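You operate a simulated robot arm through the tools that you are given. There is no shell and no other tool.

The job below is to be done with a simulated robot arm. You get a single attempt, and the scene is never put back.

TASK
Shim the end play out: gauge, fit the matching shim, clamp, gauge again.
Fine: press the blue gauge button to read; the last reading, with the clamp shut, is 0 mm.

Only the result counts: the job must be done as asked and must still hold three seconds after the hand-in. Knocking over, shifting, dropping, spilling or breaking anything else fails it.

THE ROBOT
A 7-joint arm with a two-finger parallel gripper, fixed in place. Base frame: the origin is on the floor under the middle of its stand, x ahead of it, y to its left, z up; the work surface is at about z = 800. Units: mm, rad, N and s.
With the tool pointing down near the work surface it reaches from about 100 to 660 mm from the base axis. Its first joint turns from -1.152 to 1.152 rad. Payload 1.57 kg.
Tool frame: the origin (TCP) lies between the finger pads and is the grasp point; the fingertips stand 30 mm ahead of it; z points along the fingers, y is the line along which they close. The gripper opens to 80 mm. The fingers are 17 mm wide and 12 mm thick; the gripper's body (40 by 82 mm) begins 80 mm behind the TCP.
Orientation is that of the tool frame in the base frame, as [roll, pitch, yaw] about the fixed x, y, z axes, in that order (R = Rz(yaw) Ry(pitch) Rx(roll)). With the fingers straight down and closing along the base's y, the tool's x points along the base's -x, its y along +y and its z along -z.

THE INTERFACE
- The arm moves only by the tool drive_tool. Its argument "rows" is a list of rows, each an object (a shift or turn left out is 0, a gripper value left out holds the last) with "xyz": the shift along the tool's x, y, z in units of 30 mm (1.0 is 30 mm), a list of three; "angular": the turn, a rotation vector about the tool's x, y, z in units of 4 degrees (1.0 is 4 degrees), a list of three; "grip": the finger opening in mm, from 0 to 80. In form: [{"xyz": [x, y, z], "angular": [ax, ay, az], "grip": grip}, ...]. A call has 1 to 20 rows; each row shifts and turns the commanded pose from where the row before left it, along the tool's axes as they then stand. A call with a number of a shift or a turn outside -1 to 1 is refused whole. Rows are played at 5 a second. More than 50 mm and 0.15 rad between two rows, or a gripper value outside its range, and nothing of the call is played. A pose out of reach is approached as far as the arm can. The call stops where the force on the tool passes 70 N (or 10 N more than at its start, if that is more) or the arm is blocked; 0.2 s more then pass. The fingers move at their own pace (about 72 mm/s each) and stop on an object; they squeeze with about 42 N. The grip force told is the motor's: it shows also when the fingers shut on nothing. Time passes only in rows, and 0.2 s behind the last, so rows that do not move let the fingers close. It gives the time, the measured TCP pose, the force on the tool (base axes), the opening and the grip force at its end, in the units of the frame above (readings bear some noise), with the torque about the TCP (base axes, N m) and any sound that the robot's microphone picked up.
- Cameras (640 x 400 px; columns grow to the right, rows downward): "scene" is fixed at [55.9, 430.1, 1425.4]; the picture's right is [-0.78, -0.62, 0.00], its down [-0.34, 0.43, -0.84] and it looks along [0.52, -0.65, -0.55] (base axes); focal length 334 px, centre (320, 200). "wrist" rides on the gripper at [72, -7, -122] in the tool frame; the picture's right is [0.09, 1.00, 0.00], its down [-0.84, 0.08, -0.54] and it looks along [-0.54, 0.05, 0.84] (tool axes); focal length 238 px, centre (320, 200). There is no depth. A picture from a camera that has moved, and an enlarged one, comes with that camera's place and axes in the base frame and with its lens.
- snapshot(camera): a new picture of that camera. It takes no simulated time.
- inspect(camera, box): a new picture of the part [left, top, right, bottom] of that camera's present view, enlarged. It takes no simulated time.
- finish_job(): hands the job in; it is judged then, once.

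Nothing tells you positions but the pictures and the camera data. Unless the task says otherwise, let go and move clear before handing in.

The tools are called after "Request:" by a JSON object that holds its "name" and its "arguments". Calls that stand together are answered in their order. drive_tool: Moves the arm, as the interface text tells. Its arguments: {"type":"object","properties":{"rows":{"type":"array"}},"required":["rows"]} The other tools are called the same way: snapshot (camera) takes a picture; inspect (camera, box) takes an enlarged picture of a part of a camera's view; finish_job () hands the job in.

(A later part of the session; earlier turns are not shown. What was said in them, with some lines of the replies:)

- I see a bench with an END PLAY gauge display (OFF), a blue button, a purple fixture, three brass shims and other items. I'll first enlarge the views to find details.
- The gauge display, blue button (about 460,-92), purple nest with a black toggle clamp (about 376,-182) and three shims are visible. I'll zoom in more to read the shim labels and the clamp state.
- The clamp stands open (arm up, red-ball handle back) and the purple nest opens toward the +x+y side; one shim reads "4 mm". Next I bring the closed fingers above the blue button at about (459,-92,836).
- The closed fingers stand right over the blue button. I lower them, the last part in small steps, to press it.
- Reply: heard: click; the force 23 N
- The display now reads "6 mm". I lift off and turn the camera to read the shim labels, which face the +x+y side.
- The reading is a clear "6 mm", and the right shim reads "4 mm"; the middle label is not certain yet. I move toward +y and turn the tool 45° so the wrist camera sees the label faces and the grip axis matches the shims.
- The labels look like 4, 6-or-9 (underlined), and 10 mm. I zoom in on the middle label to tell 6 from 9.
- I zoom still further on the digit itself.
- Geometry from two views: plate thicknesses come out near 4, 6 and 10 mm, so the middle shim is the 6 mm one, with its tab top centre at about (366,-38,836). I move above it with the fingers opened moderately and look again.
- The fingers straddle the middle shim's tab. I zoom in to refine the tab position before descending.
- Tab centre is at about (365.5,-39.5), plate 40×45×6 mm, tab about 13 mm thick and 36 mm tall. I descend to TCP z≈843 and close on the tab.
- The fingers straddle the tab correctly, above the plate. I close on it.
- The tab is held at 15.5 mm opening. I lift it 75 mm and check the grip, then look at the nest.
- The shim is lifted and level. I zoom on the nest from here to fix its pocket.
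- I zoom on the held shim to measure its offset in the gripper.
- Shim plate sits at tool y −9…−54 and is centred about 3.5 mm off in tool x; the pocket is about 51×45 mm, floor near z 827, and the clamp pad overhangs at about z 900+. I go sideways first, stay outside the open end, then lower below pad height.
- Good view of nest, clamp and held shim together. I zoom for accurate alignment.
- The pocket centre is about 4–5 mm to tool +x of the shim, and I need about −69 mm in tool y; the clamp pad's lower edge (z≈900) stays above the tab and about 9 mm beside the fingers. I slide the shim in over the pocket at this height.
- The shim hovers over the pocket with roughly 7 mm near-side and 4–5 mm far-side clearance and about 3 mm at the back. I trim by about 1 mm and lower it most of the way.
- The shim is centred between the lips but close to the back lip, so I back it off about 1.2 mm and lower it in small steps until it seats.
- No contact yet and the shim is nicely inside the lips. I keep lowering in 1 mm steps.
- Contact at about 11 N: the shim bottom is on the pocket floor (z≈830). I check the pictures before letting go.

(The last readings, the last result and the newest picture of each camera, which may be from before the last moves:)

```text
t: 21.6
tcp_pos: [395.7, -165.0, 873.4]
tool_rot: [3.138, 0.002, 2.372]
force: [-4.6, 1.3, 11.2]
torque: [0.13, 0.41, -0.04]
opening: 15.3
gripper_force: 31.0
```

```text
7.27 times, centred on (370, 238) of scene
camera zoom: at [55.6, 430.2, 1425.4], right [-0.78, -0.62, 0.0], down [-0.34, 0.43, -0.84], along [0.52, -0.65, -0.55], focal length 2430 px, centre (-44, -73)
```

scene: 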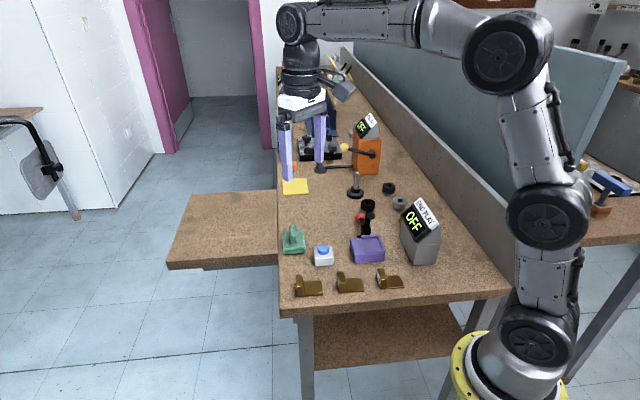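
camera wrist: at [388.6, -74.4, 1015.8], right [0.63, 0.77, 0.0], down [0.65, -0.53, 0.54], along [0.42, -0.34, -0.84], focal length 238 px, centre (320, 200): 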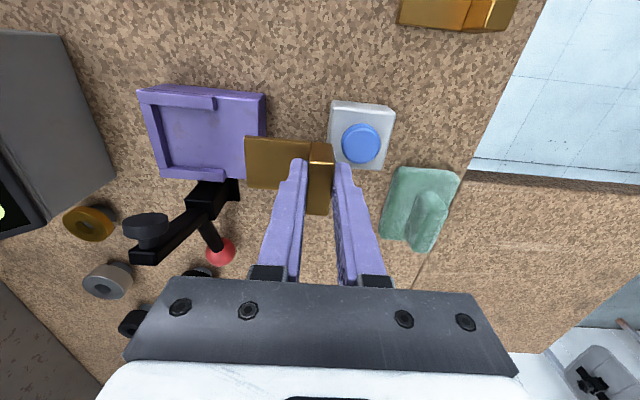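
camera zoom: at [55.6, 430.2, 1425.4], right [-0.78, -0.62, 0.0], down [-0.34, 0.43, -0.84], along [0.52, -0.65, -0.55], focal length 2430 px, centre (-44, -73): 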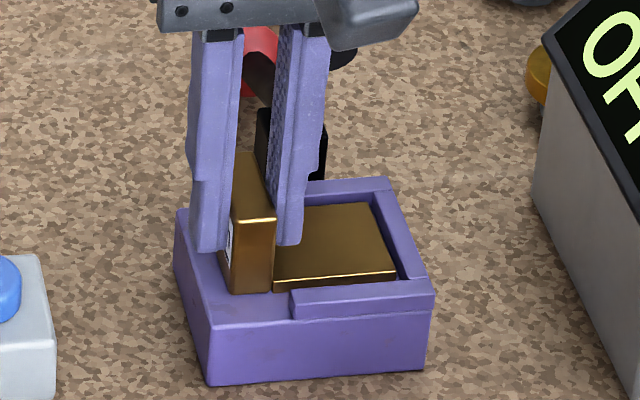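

The shim lies flat inside the pocket lips with a few mm of play at the back. I open the fingers and rise straight up, then look again.

Request:
{"name": "drive_tool", "arguments": {"rows": [{"grip": 17}, {"grip": 20}, {"grip": 30}, {"grip": 30}, {"xyz": [0, 0, -0.3]}, {"xyz": [0, 0, -0.6]}, {"xyz": [0, 0, -0.8]}, {"xyz": [0, 0, -0.9]}, {"xyz": [0, 0, -0.9]}, {"xyz": [0, 0, 0]}]}}

Request:
{"name": "snapshot", "arguments": {"camera": "wrist"}}

Request:
{"name": "inspect", "arguments": {"camera": "scene", "box": [340, 190, 400, 265]}}

```text
t: 23.8
tcp_pos: [395.3, -164.8, 977.6]
tool_rot: [3.139, 0.0, 2.372]
force: [-0.3, -0.2, 0.0]
torque: [-0.01, 0.02, 0.06]
opening: 30.0
gripper_force: 0.1
```

```text
taken
camera wrist: at [338.2, -118.6, 1099.0], right [0.63, 0.78, 0.0], down [0.65, -0.53, 0.54], along [0.42, -0.34, -0.84], focal length 238 px, centre (320, 200)
```

wrist: 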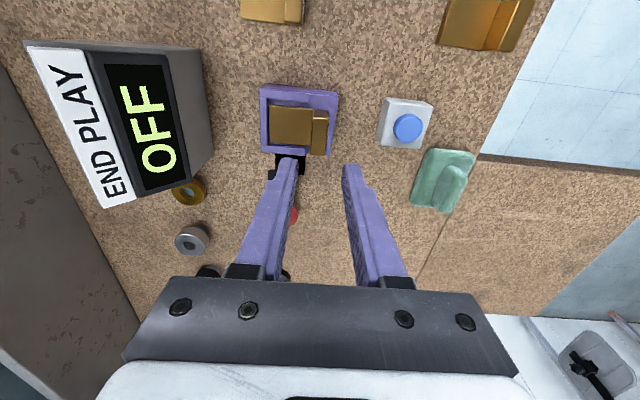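

```text
5.33 times, centred on (370, 228) of scene
camera zoom: at [55.9, 430.1, 1425.4], right [-0.78, -0.62, 0.0], down [-0.34, 0.43, -0.84], along [0.52, -0.65, -0.55], focal length 1782 px, centre (53, 53)
```

zoom: 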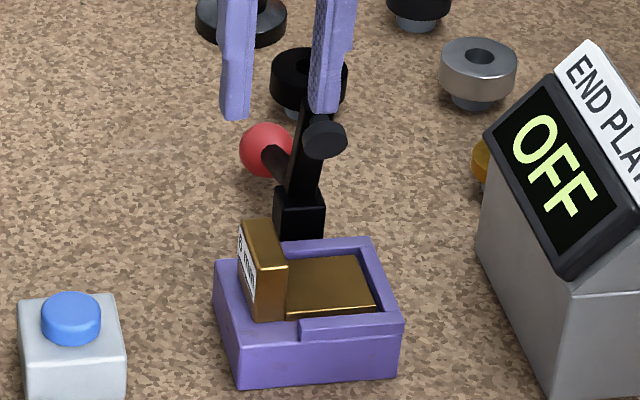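

The 6 mm shim is in the pocket. Next I study the clamp; I shift toward +s so the fingers do not hide it.

Request:
{"name": "drive_tool", "arguments": {"rows": [{"xyz": [0, 0.8, 0]}, {"xyz": [0, 0.9, 0]}, {"xyz": [0, 0.9, 0]}, {"xyz": [0, 0, 0]}]}}

Request:
{"name": "inspect", "arguments": {"camera": "wrist", "box": [100, 60, 300, 260]}}

Request:
{"name": "inspect", "arguments": {"camera": "scene", "box": [345, 195, 395, 255]}}

```text
t: 24.8
tcp_pos: [449.2, -108.8, 978.6]
tool_rot: [3.141, 0.001, 2.371]
force: [-0.2, 0.2, 0.1]
torque: [0.0, 0.0, 0.02]
opening: 30.1
gripper_force: 0.1
```

```text
2.00 times, centred on (200, 160) of wrist
camera zoom: at [391.8, -61.6, 1099.3], right [0.63, 0.78, 0.0], down [0.65, -0.53, 0.54], along [0.42, -0.34, -0.84], focal length 477 px, centre (560, 280)
```

zoom: 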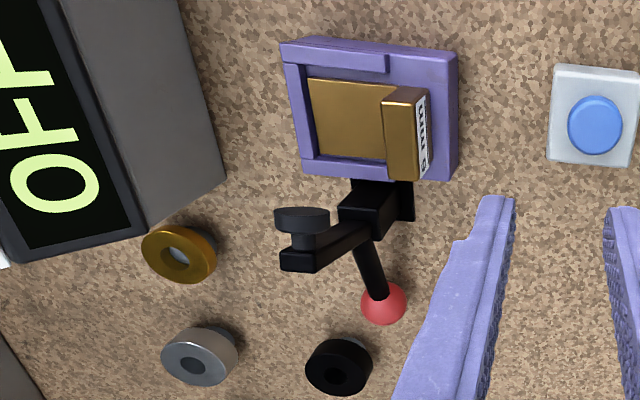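

```text
6.67 times, centred on (370, 225) of scene
camera zoom: at [55.9, 430.1, 1425.4], right [-0.78, -0.62, 0.0], down [-0.34, 0.43, -0.84], along [0.52, -0.65, -0.55], focal length 2227 px, centre (-13, 33)
```

zoom: 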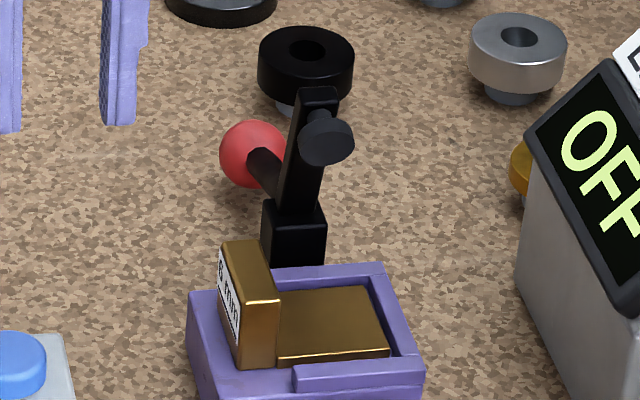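

Clamp geometry: arm tip at about (402,-212,923) leaning toward the nest, pivot near (414,-226,860), ball at about (459,-260,845). I'll go behind the arm with closed fingers and swing it down over the shim; first I position there, above handle height.

Request:
{"name": "drive_tool", "arguments": {"rows": [{"xyz": [-0.6, 0, 0], "grip": 0}, {"xyz": [-0.9, 0, 0]}, {"xyz": [-0.9, 0, 0]}, {"xyz": [-0.163, 0, 0]}, {"xyz": [0, -0.8, 0]}, {"xyz": [0, -0.9, 0]}, {"xyz": [0, -0.9, 0]}, {"xyz": [0, -0.7, 0]}, {"xyz": [0, -0.28, 0.3]}, {"xyz": [0, 0, 0]}]}}

Request:
{"name": "snapshot", "arguments": {"camera": "wrist"}}

Request:
{"name": "inspect", "arguments": {"camera": "scene", "box": [320, 160, 420, 260]}}

```text
t: 27.0
tcp_pos: [429.1, -241.1, 968.9]
tool_rot: [3.14, 0.0, 2.372]
force: [-0.3, 0.5, 0.3]
torque: [0.0, 0.03, -0.01]
opening: 0.1
gripper_force: 20.7
```

```text
taken
camera wrist: at [371.9, -193.8, 1089.9], right [0.63, 0.78, 0.0], down [0.65, -0.53, 0.54], along [0.42, -0.34, -0.84], focal length 238 px, centre (320, 200)
```

wrist: 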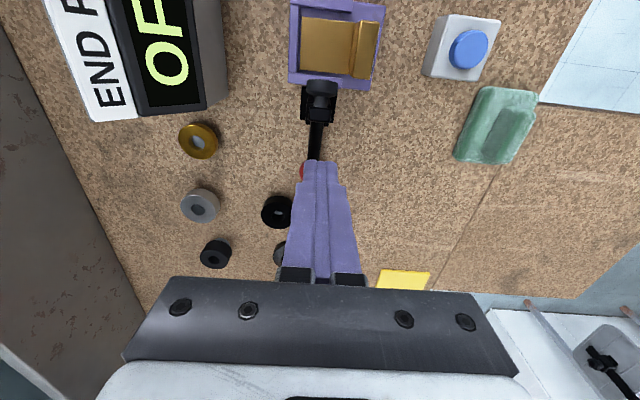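

```text
4.00 times, centred on (370, 210) of scene
camera zoom: at [55.9, 430.1, 1425.4], right [-0.78, -0.62, 0.0], down [-0.34, 0.43, -0.84], along [0.52, -0.65, -0.55], focal length 1336 px, centre (120, 160)
```

zoom: 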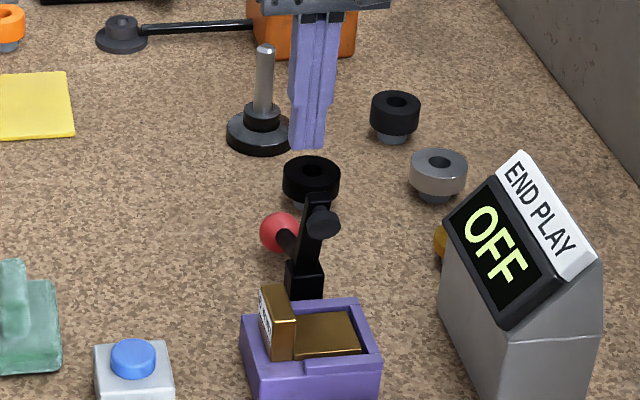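

Request:
{"name": "inspect", "arguments": {"camera": "wrist", "box": [240, 0, 420, 200]}}

```text
2.00 times, centred on (330, 100) of wrist
camera zoom: at [371.9, -193.8, 1089.9], right [0.63, 0.78, 0.0], down [0.65, -0.53, 0.54], along [0.42, -0.34, -0.84], focal length 477 px, centre (300, 400)
```

zoom: 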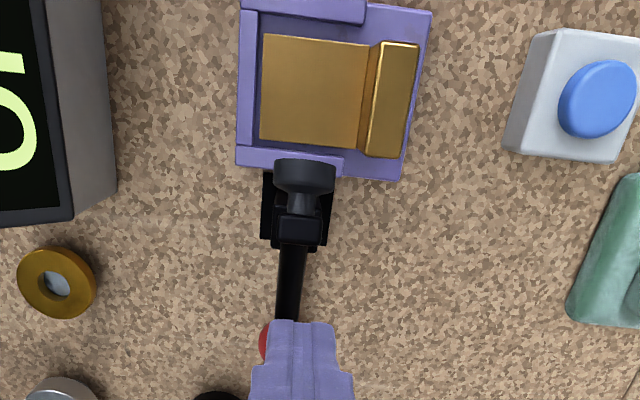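

The near-vertical view confirms the arm is 28 mm ahead of the fingers and 3.5 mm off in tool y, with the disc clearing the tab by over 10 mm. I align, lower the tip to z≈905, and begin pushing the arm toward the nest.

Request:
{"name": "drive_tool", "arguments": {"rows": [{"xyz": [0, -0.11, 0.5]}, {"xyz": [0, 0, 0.63]}, {"xyz": [0.3, 0, 0]}, {"xyz": [0.2, 0, 0]}, {"xyz": [0.2, 0, 0.03]}, {"xyz": [0.2, 0, 0.05]}, {"xyz": [0, 0, 0]}]}}

Request:
{"name": "inspect", "arguments": {"camera": "wrist", "box": [220, 40, 420, 220]}}

Request:
{"name": "inspect", "arguments": {"camera": "scene", "box": [330, 180, 410, 260]}}

```text
t: 28.6
tcp_pos: [407.4, -224.4, 931.2]
tool_rot: [3.138, 0.0, 2.372]
force: [2.7, -1.9, 0.4]
torque: [-0.05, -0.12, 0.01]
opening: 0.2
gripper_force: 21.0
```

```text
2.22 times, centred on (320, 130) of wrist
camera zoom: at [350.8, -177.3, 1053.3], right [0.63, 0.78, 0.0], down [0.65, -0.53, 0.54], along [0.42, -0.34, -0.84], focal length 530 px, centre (320, 356)
```

zoom: 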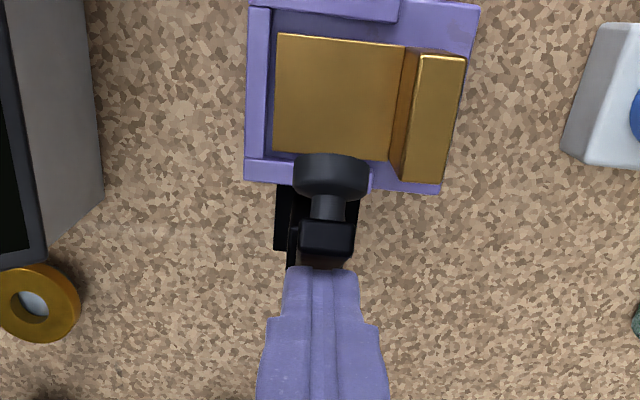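

```text
5.00 times, centred on (370, 220) of scene
camera zoom: at [55.9, 430.1, 1425.4], right [-0.78, -0.62, 0.0], down [-0.34, 0.43, -0.84], along [0.52, -0.65, -0.55], focal length 1670 px, centre (70, 100)
```

zoom: 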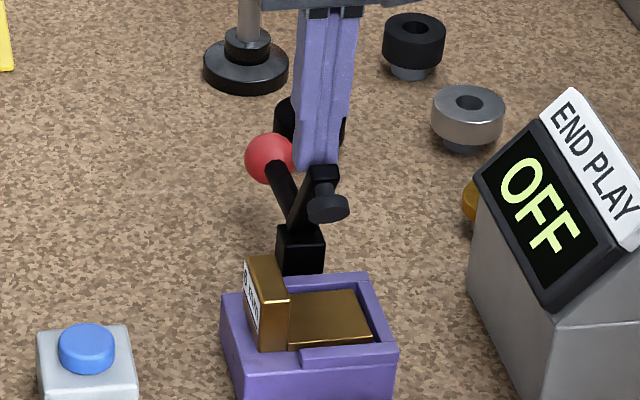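

The arm follows at about 3 N and the ball rises as expected. I continue along the arc.

Request:
{"name": "drive_tool", "arguments": {"rows": [{"xyz": [0.19, 0, 0.06]}, {"xyz": [0.18, 0, 0.08]}, {"xyz": [0.13, 0, 0.12]}, {"xyz": [0.12, 0, 0.12]}, {"xyz": [0.09, 0, 0.13]}, {"xyz": [0.09, 0, 0.13]}, {"xyz": [0, 0, 0]}]}}

Request:
{"name": "inspect", "arguments": {"camera": "wrist", "box": [220, 40, 420, 220]}}

Request:
{"name": "inspect", "arguments": {"camera": "scene", "box": [330, 180, 410, 260]}}

```text
t: 30.2
tcp_pos: [389.9, -206.1, 912.1]
tool_rot: [3.14, -0.002, 2.372]
force: [-0.4, 0.0, 0.5]
torque: [-0.01, 0.0, 0.01]
opening: 0.0
gripper_force: 21.7
```

```text
2.22 times, centred on (320, 130) of wrist
camera zoom: at [333.1, -160.2, 1033.5], right [0.63, 0.78, 0.0], down [0.66, -0.53, 0.54], along [0.42, -0.34, -0.84], focal length 530 px, centre (320, 356)
```

zoom: 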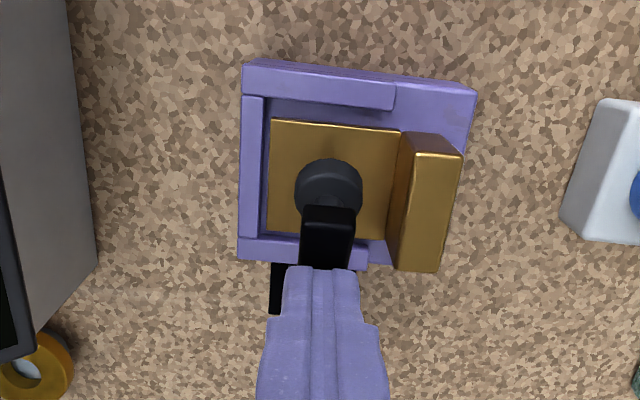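

```text
5.00 times, centred on (370, 220) of scene
camera zoom: at [55.9, 430.1, 1425.4], right [-0.78, -0.62, 0.0], down [-0.34, 0.43, -0.84], along [0.52, -0.65, -0.55], focal length 1670 px, centre (70, 100)
```

zoom: 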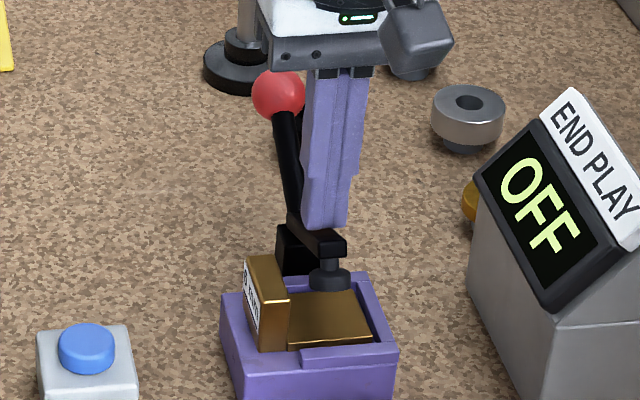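

The arm is nearly down with the disc above the shim plate. I press it down in small steps, watching the force and sounds.

Request:
{"name": "drive_tool", "arguments": {"rows": [{"xyz": [0.05, 0, 0.1]}, {"xyz": [0.05, 0, 0.1]}, {"xyz": [0.02, 0, 0.1]}, {"xyz": [0, 0, 0]}]}}

Request:
{"name": "inspect", "arguments": {"camera": "scene", "box": [330, 180, 410, 260]}}

```text
t: 31.2
tcp_pos: [387.8, -202.7, 903.9]
tool_rot: [3.141, 0.001, 2.37]
force: [-0.1, -0.7, 0.8]
torque: [0.04, 0.01, -0.02]
opening: 0.1
gripper_force: 21.1
```

```text
5.00 times, centred on (370, 220) of scene
camera zoom: at [55.9, 430.1, 1425.4], right [-0.78, -0.62, 0.0], down [-0.34, 0.43, -0.84], along [0.52, -0.65, -0.55], focal length 1670 px, centre (70, 100)
```

zoom: 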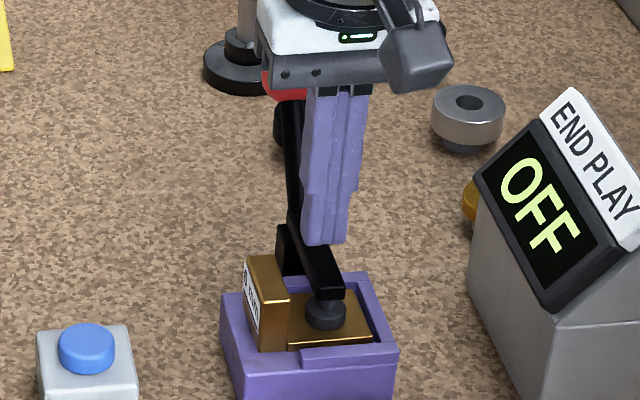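

The arm has dropped further by itself and the disc seems to sit on the plate. I press down a little more to make sure it is shut.

Request:
{"name": "drive_tool", "arguments": {"rows": [{"xyz": [0, 0, 0.1]}, {"xyz": [0, 0, 0.07]}, {"xyz": [0, 0, 0]}]}}

Request:
{"name": "inspect", "arguments": {"camera": "wrist", "box": [220, 40, 420, 220]}}

Request:
{"name": "inspect", "arguments": {"camera": "scene", "box": [350, 215, 400, 265]}}

```text
t: 32.0
tcp_pos: [387.7, -204.6, 897.0]
tool_rot: [3.141, 0.0, 2.374]
force: [0.4, 0.3, -0.7]
torque: [-0.01, 0.01, -0.01]
opening: 0.0
gripper_force: 21.4
```

```text
2.22 times, centred on (320, 130) of wrist
camera zoom: at [331.2, -157.7, 1019.9], right [0.63, 0.78, 0.0], down [0.65, -0.53, 0.54], along [0.42, -0.34, -0.84], focal length 530 px, centre (320, 356)
```

zoom: 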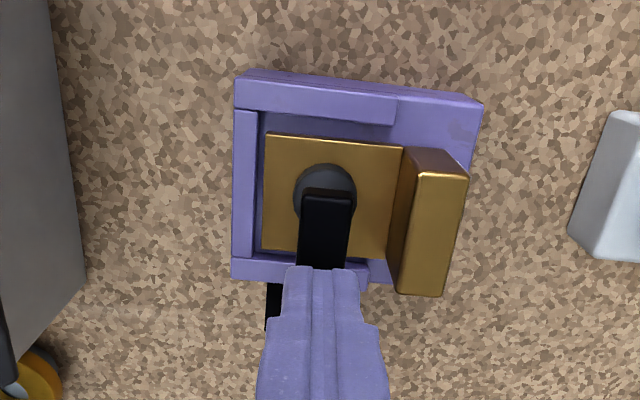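

```text
8.00 times, centred on (375, 240) of scene
camera zoom: at [55.9, 430.1, 1425.4], right [-0.78, -0.62, 0.0], down [-0.34, 0.43, -0.84], along [0.52, -0.65, -0.55], focal length 2673 px, centre (-120, -120)
```

zoom: 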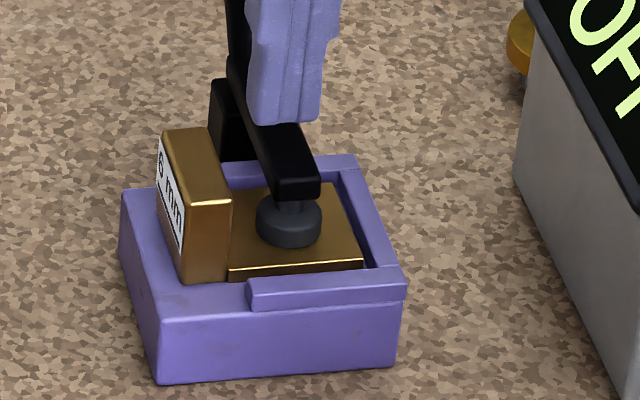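

The disc lies on or just over the plate and there is still no contact at the tip. I go on down gently until I feel the arm.

Request:
{"name": "drive_tool", "arguments": {"rows": [{"xyz": [0, 0, 0.07]}, {"xyz": [0, 0, 0.06]}, {"xyz": [0, 0, 0]}]}}

```text
t: 32.8
tcp_pos: [387.7, -203.5, 895.3]
tool_rot: [3.139, -0.001, 2.372]
force: [0.4, -0.3, 1.3]
torque: [-0.01, 0.01, 0.0]
opening: 0.0
gripper_force: 21.7
```

Request:
{"name": "drive_tool", "arguments": {"rows": [{"xyz": [0, 0, 0.07]}, {"xyz": [0, 0, 0.06]}, {"xyz": [0, 0, 0]}]}}

Request:
{"name": "inspect", "arguments": {"camera": "scene", "box": [350, 215, 400, 265]}}

```text
t: 33.6
tcp_pos: [388.7, -204.1, 893.1]
tool_rot: [3.139, 0.001, 2.372]
force: [-4.2, 4.5, 17.0]
torque: [0.18, 0.27, -0.01]
opening: 0.1
gripper_force: 21.0
```

```text
8.00 times, centred on (375, 240) of scene
camera zoom: at [55.5, 430.3, 1425.3], right [-0.78, -0.62, 0.0], down [-0.34, 0.43, -0.84], along [0.52, -0.65, -0.55], focal length 2673 px, centre (-120, -120)
```

zoom: 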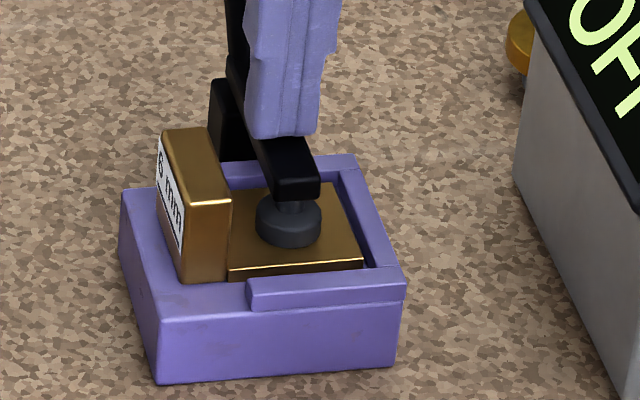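

At 17 N the arm no longer moves: the disc is seated on the shim. I lift straight up and check that the clamp stays shut.

Request:
{"name": "drive_tool", "arguments": {"rows": [{"xyz": [0, 0, -0.15]}, {"xyz": [0, 0, -0.5]}, {"xyz": [0, 0, -0.9]}, {"xyz": [0, 0, -1]}, {"xyz": [0, 0, -1]}, {"xyz": [0, 0, 0]}]}}

Request:
{"name": "inspect", "arguments": {"camera": "scene", "box": [330, 170, 430, 270]}}

Request:
{"name": "snapshot", "arguments": {"camera": "wrist"}}

```text
t: 35.0
tcp_pos: [387.9, -204.3, 997.2]
tool_rot: [3.14, 0.001, 2.371]
force: [0.7, 0.3, -0.2]
torque: [0.0, 0.02, 0.05]
opening: 0.1
gripper_force: 21.1
```

```text
4.00 times, centred on (380, 220) of scene
camera zoom: at [55.9, 430.1, 1425.4], right [-0.78, -0.62, 0.0], down [-0.34, 0.43, -0.84], along [0.52, -0.65, -0.55], focal length 1336 px, centre (80, 120)
```

zoom: 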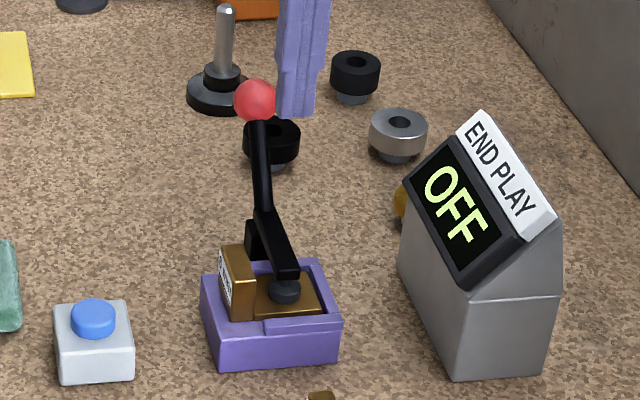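

```text
taken
camera wrist: at [331.1, -157.3, 1118.5], right [0.63, 0.78, 0.0], down [0.65, -0.53, 0.54], along [0.42, -0.34, -0.84], focal length 238 px, centre (320, 200)
```

wrist: 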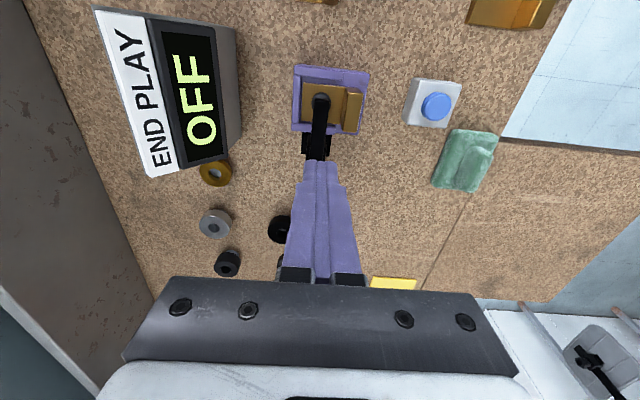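

The clamp stays shut with the disc on the 6 mm shim. I now move over the blue button again and press it.

Request:
{"name": "drive_tool", "arguments": {"rows": [{"xyz": [0.191, 0.857, 0]}, {"xyz": [0.191, 0.857, 0]}, {"xyz": [0.191, 0.857, 0]}, {"xyz": [0.191, 0.857, 0]}, {"xyz": [0.191, 0.857, 0]}, {"xyz": [0, 0, 0.8]}, {"xyz": [0, 0, 1]}, {"xyz": [0, 0, 1]}, {"xyz": [0, 0, 0.3]}, {"xyz": [0, 0, 0]}]}}

Request:
{"name": "snapshot", "arguments": {"camera": "wrist"}}

```text
t: 37.2
tcp_pos: [456.2, -92.5, 905.3]
tool_rot: [3.139, -0.001, 2.371]
force: [0.0, -0.7, -0.1]
torque: [0.0, -0.02, 0.0]
opening: 0.2
gripper_force: 21.4
```

```text
taken
camera wrist: at [399.8, -46.7, 1025.7], right [0.63, 0.78, 0.0], down [0.65, -0.53, 0.54], along [0.42, -0.34, -0.84], focal length 238 px, centre (320, 200)
```

wrist: 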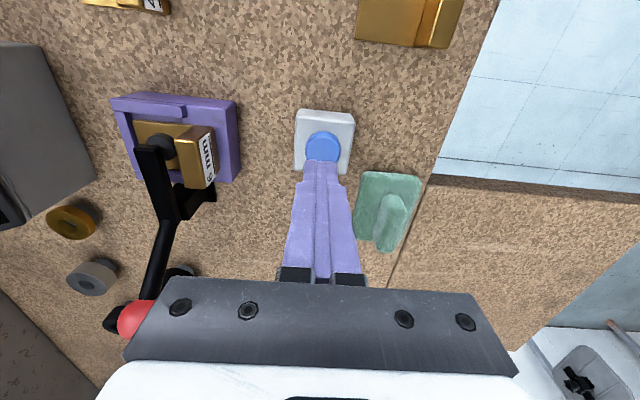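

The fingers are over the button; the clamp and ball are well clear. I press now.

Request:
{"name": "drive_tool", "arguments": {"rows": [{"xyz": [0, 0, 0.5]}, {"xyz": [0, 0, 0.4]}, {"xyz": [0, 0, 0.2]}, {"xyz": [0, 0, 0.1]}, {"xyz": [0, 0, 0.1]}, {"xyz": [0, 0, 0.07]}]}}

Request:
{"name": "inspect", "arguments": {"camera": "scene", "box": [310, 180, 450, 280]}}

```text
t: 38.6
tcp_pos: [457.8, -92.3, 864.3]
tool_rot: [3.137, 0.0, 2.371]
force: [-9.1, 2.0, 20.4]
torque: [0.09, 0.24, -0.01]
opening: 0.1
gripper_force: 21.7
heard: click
```

```text
4.00 times, centred on (380, 230) of scene
camera zoom: at [55.3, 430.2, 1425.4], right [-0.78, -0.62, 0.0], down [-0.34, 0.43, -0.84], along [0.52, -0.65, -0.55], focal length 1336 px, centre (80, 80)
```

zoom: 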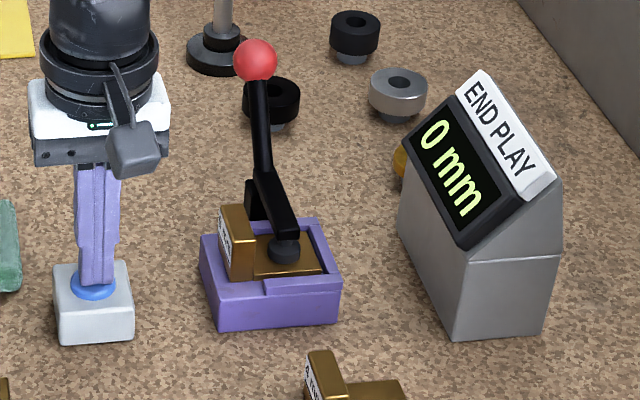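

The gauge clicked and reads "0 mm" with the clamp shut. I lift clear of the button and check everything once more.

Request:
{"name": "drive_tool", "arguments": {"rows": [{"xyz": [0, 0, -0.3]}, {"xyz": [0, 0, -0.7]}, {"xyz": [0, 0, -1]}, {"xyz": [0, 0, -1]}, {"xyz": [0, 0, -1]}, {"xyz": [0, 0, -1]}, {"xyz": [0, 0, 0]}]}}

Request:
{"name": "inspect", "arguments": {"camera": "scene", "box": [270, 170, 450, 310]}}

Request:
{"name": "inspect", "arguments": {"camera": "scene", "box": [385, 190, 445, 240]}}

```text
t: 40.2
tcp_pos: [457.5, -91.5, 1013.9]
tool_rot: [3.139, 0.0, 2.371]
force: [0.1, -0.6, -0.8]
torque: [0.02, -0.03, -0.03]
opening: 0.1
gripper_force: 21.7
```

```text
2.86 times, centred on (360, 240) of scene
camera zoom: at [55.9, 430.1, 1425.4], right [-0.78, -0.62, 0.0], down [-0.34, 0.43, -0.84], along [0.52, -0.65, -0.55], focal length 954 px, centre (206, 86)
```

zoom: 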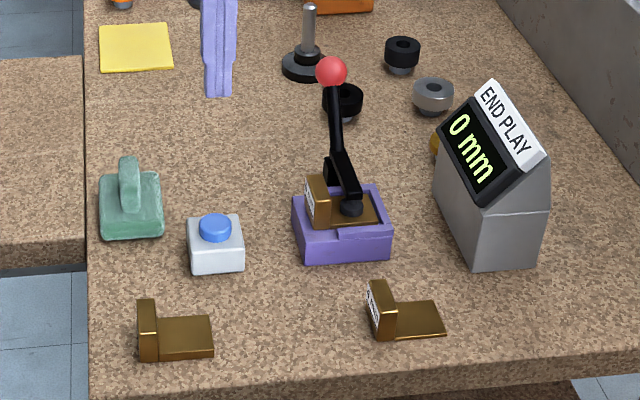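

```text
8.00 times, centred on (415, 215) of scene
camera zoom: at [55.9, 430.1, 1425.4], right [-0.78, -0.62, 0.0], down [-0.34, 0.43, -0.84], along [0.52, -0.65, -0.55], focal length 2673 px, centre (-440, 80)
```

zoom: 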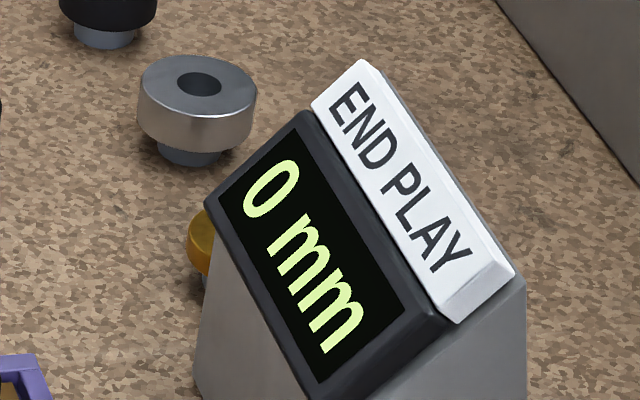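

The gauge reads "0 mm" with the 6 mm shim fitted and the clamp shut. The other two shims and the rest of the bench are undisturbed and the arm is clear, so I hand in.

Request:
{"name": "finish_job", "arguments": {}}

```text
The job is handed in.
```

The job is done and handed in: the last gauge reading, taken with the clamp shut, was 0 mm.

- **First gauge:** pressing the blue button gave an end play of 6 mm.
- **Shim:** I fitted the middle shim, labelled 6 mm, flat in the purple nest. The other two, which read 4 mm and 10 mm, were not touched.
- **Clamp:** I pushed the arm down until its pad sat on the shim. It stayed shut after I lifted off.
- **Second gauge:** the button clicked and the display read 0 mm.

In the last pictures before hand-in the arm was clear and nothing else on the bench appeared to have moved. I have not seen the judged result.
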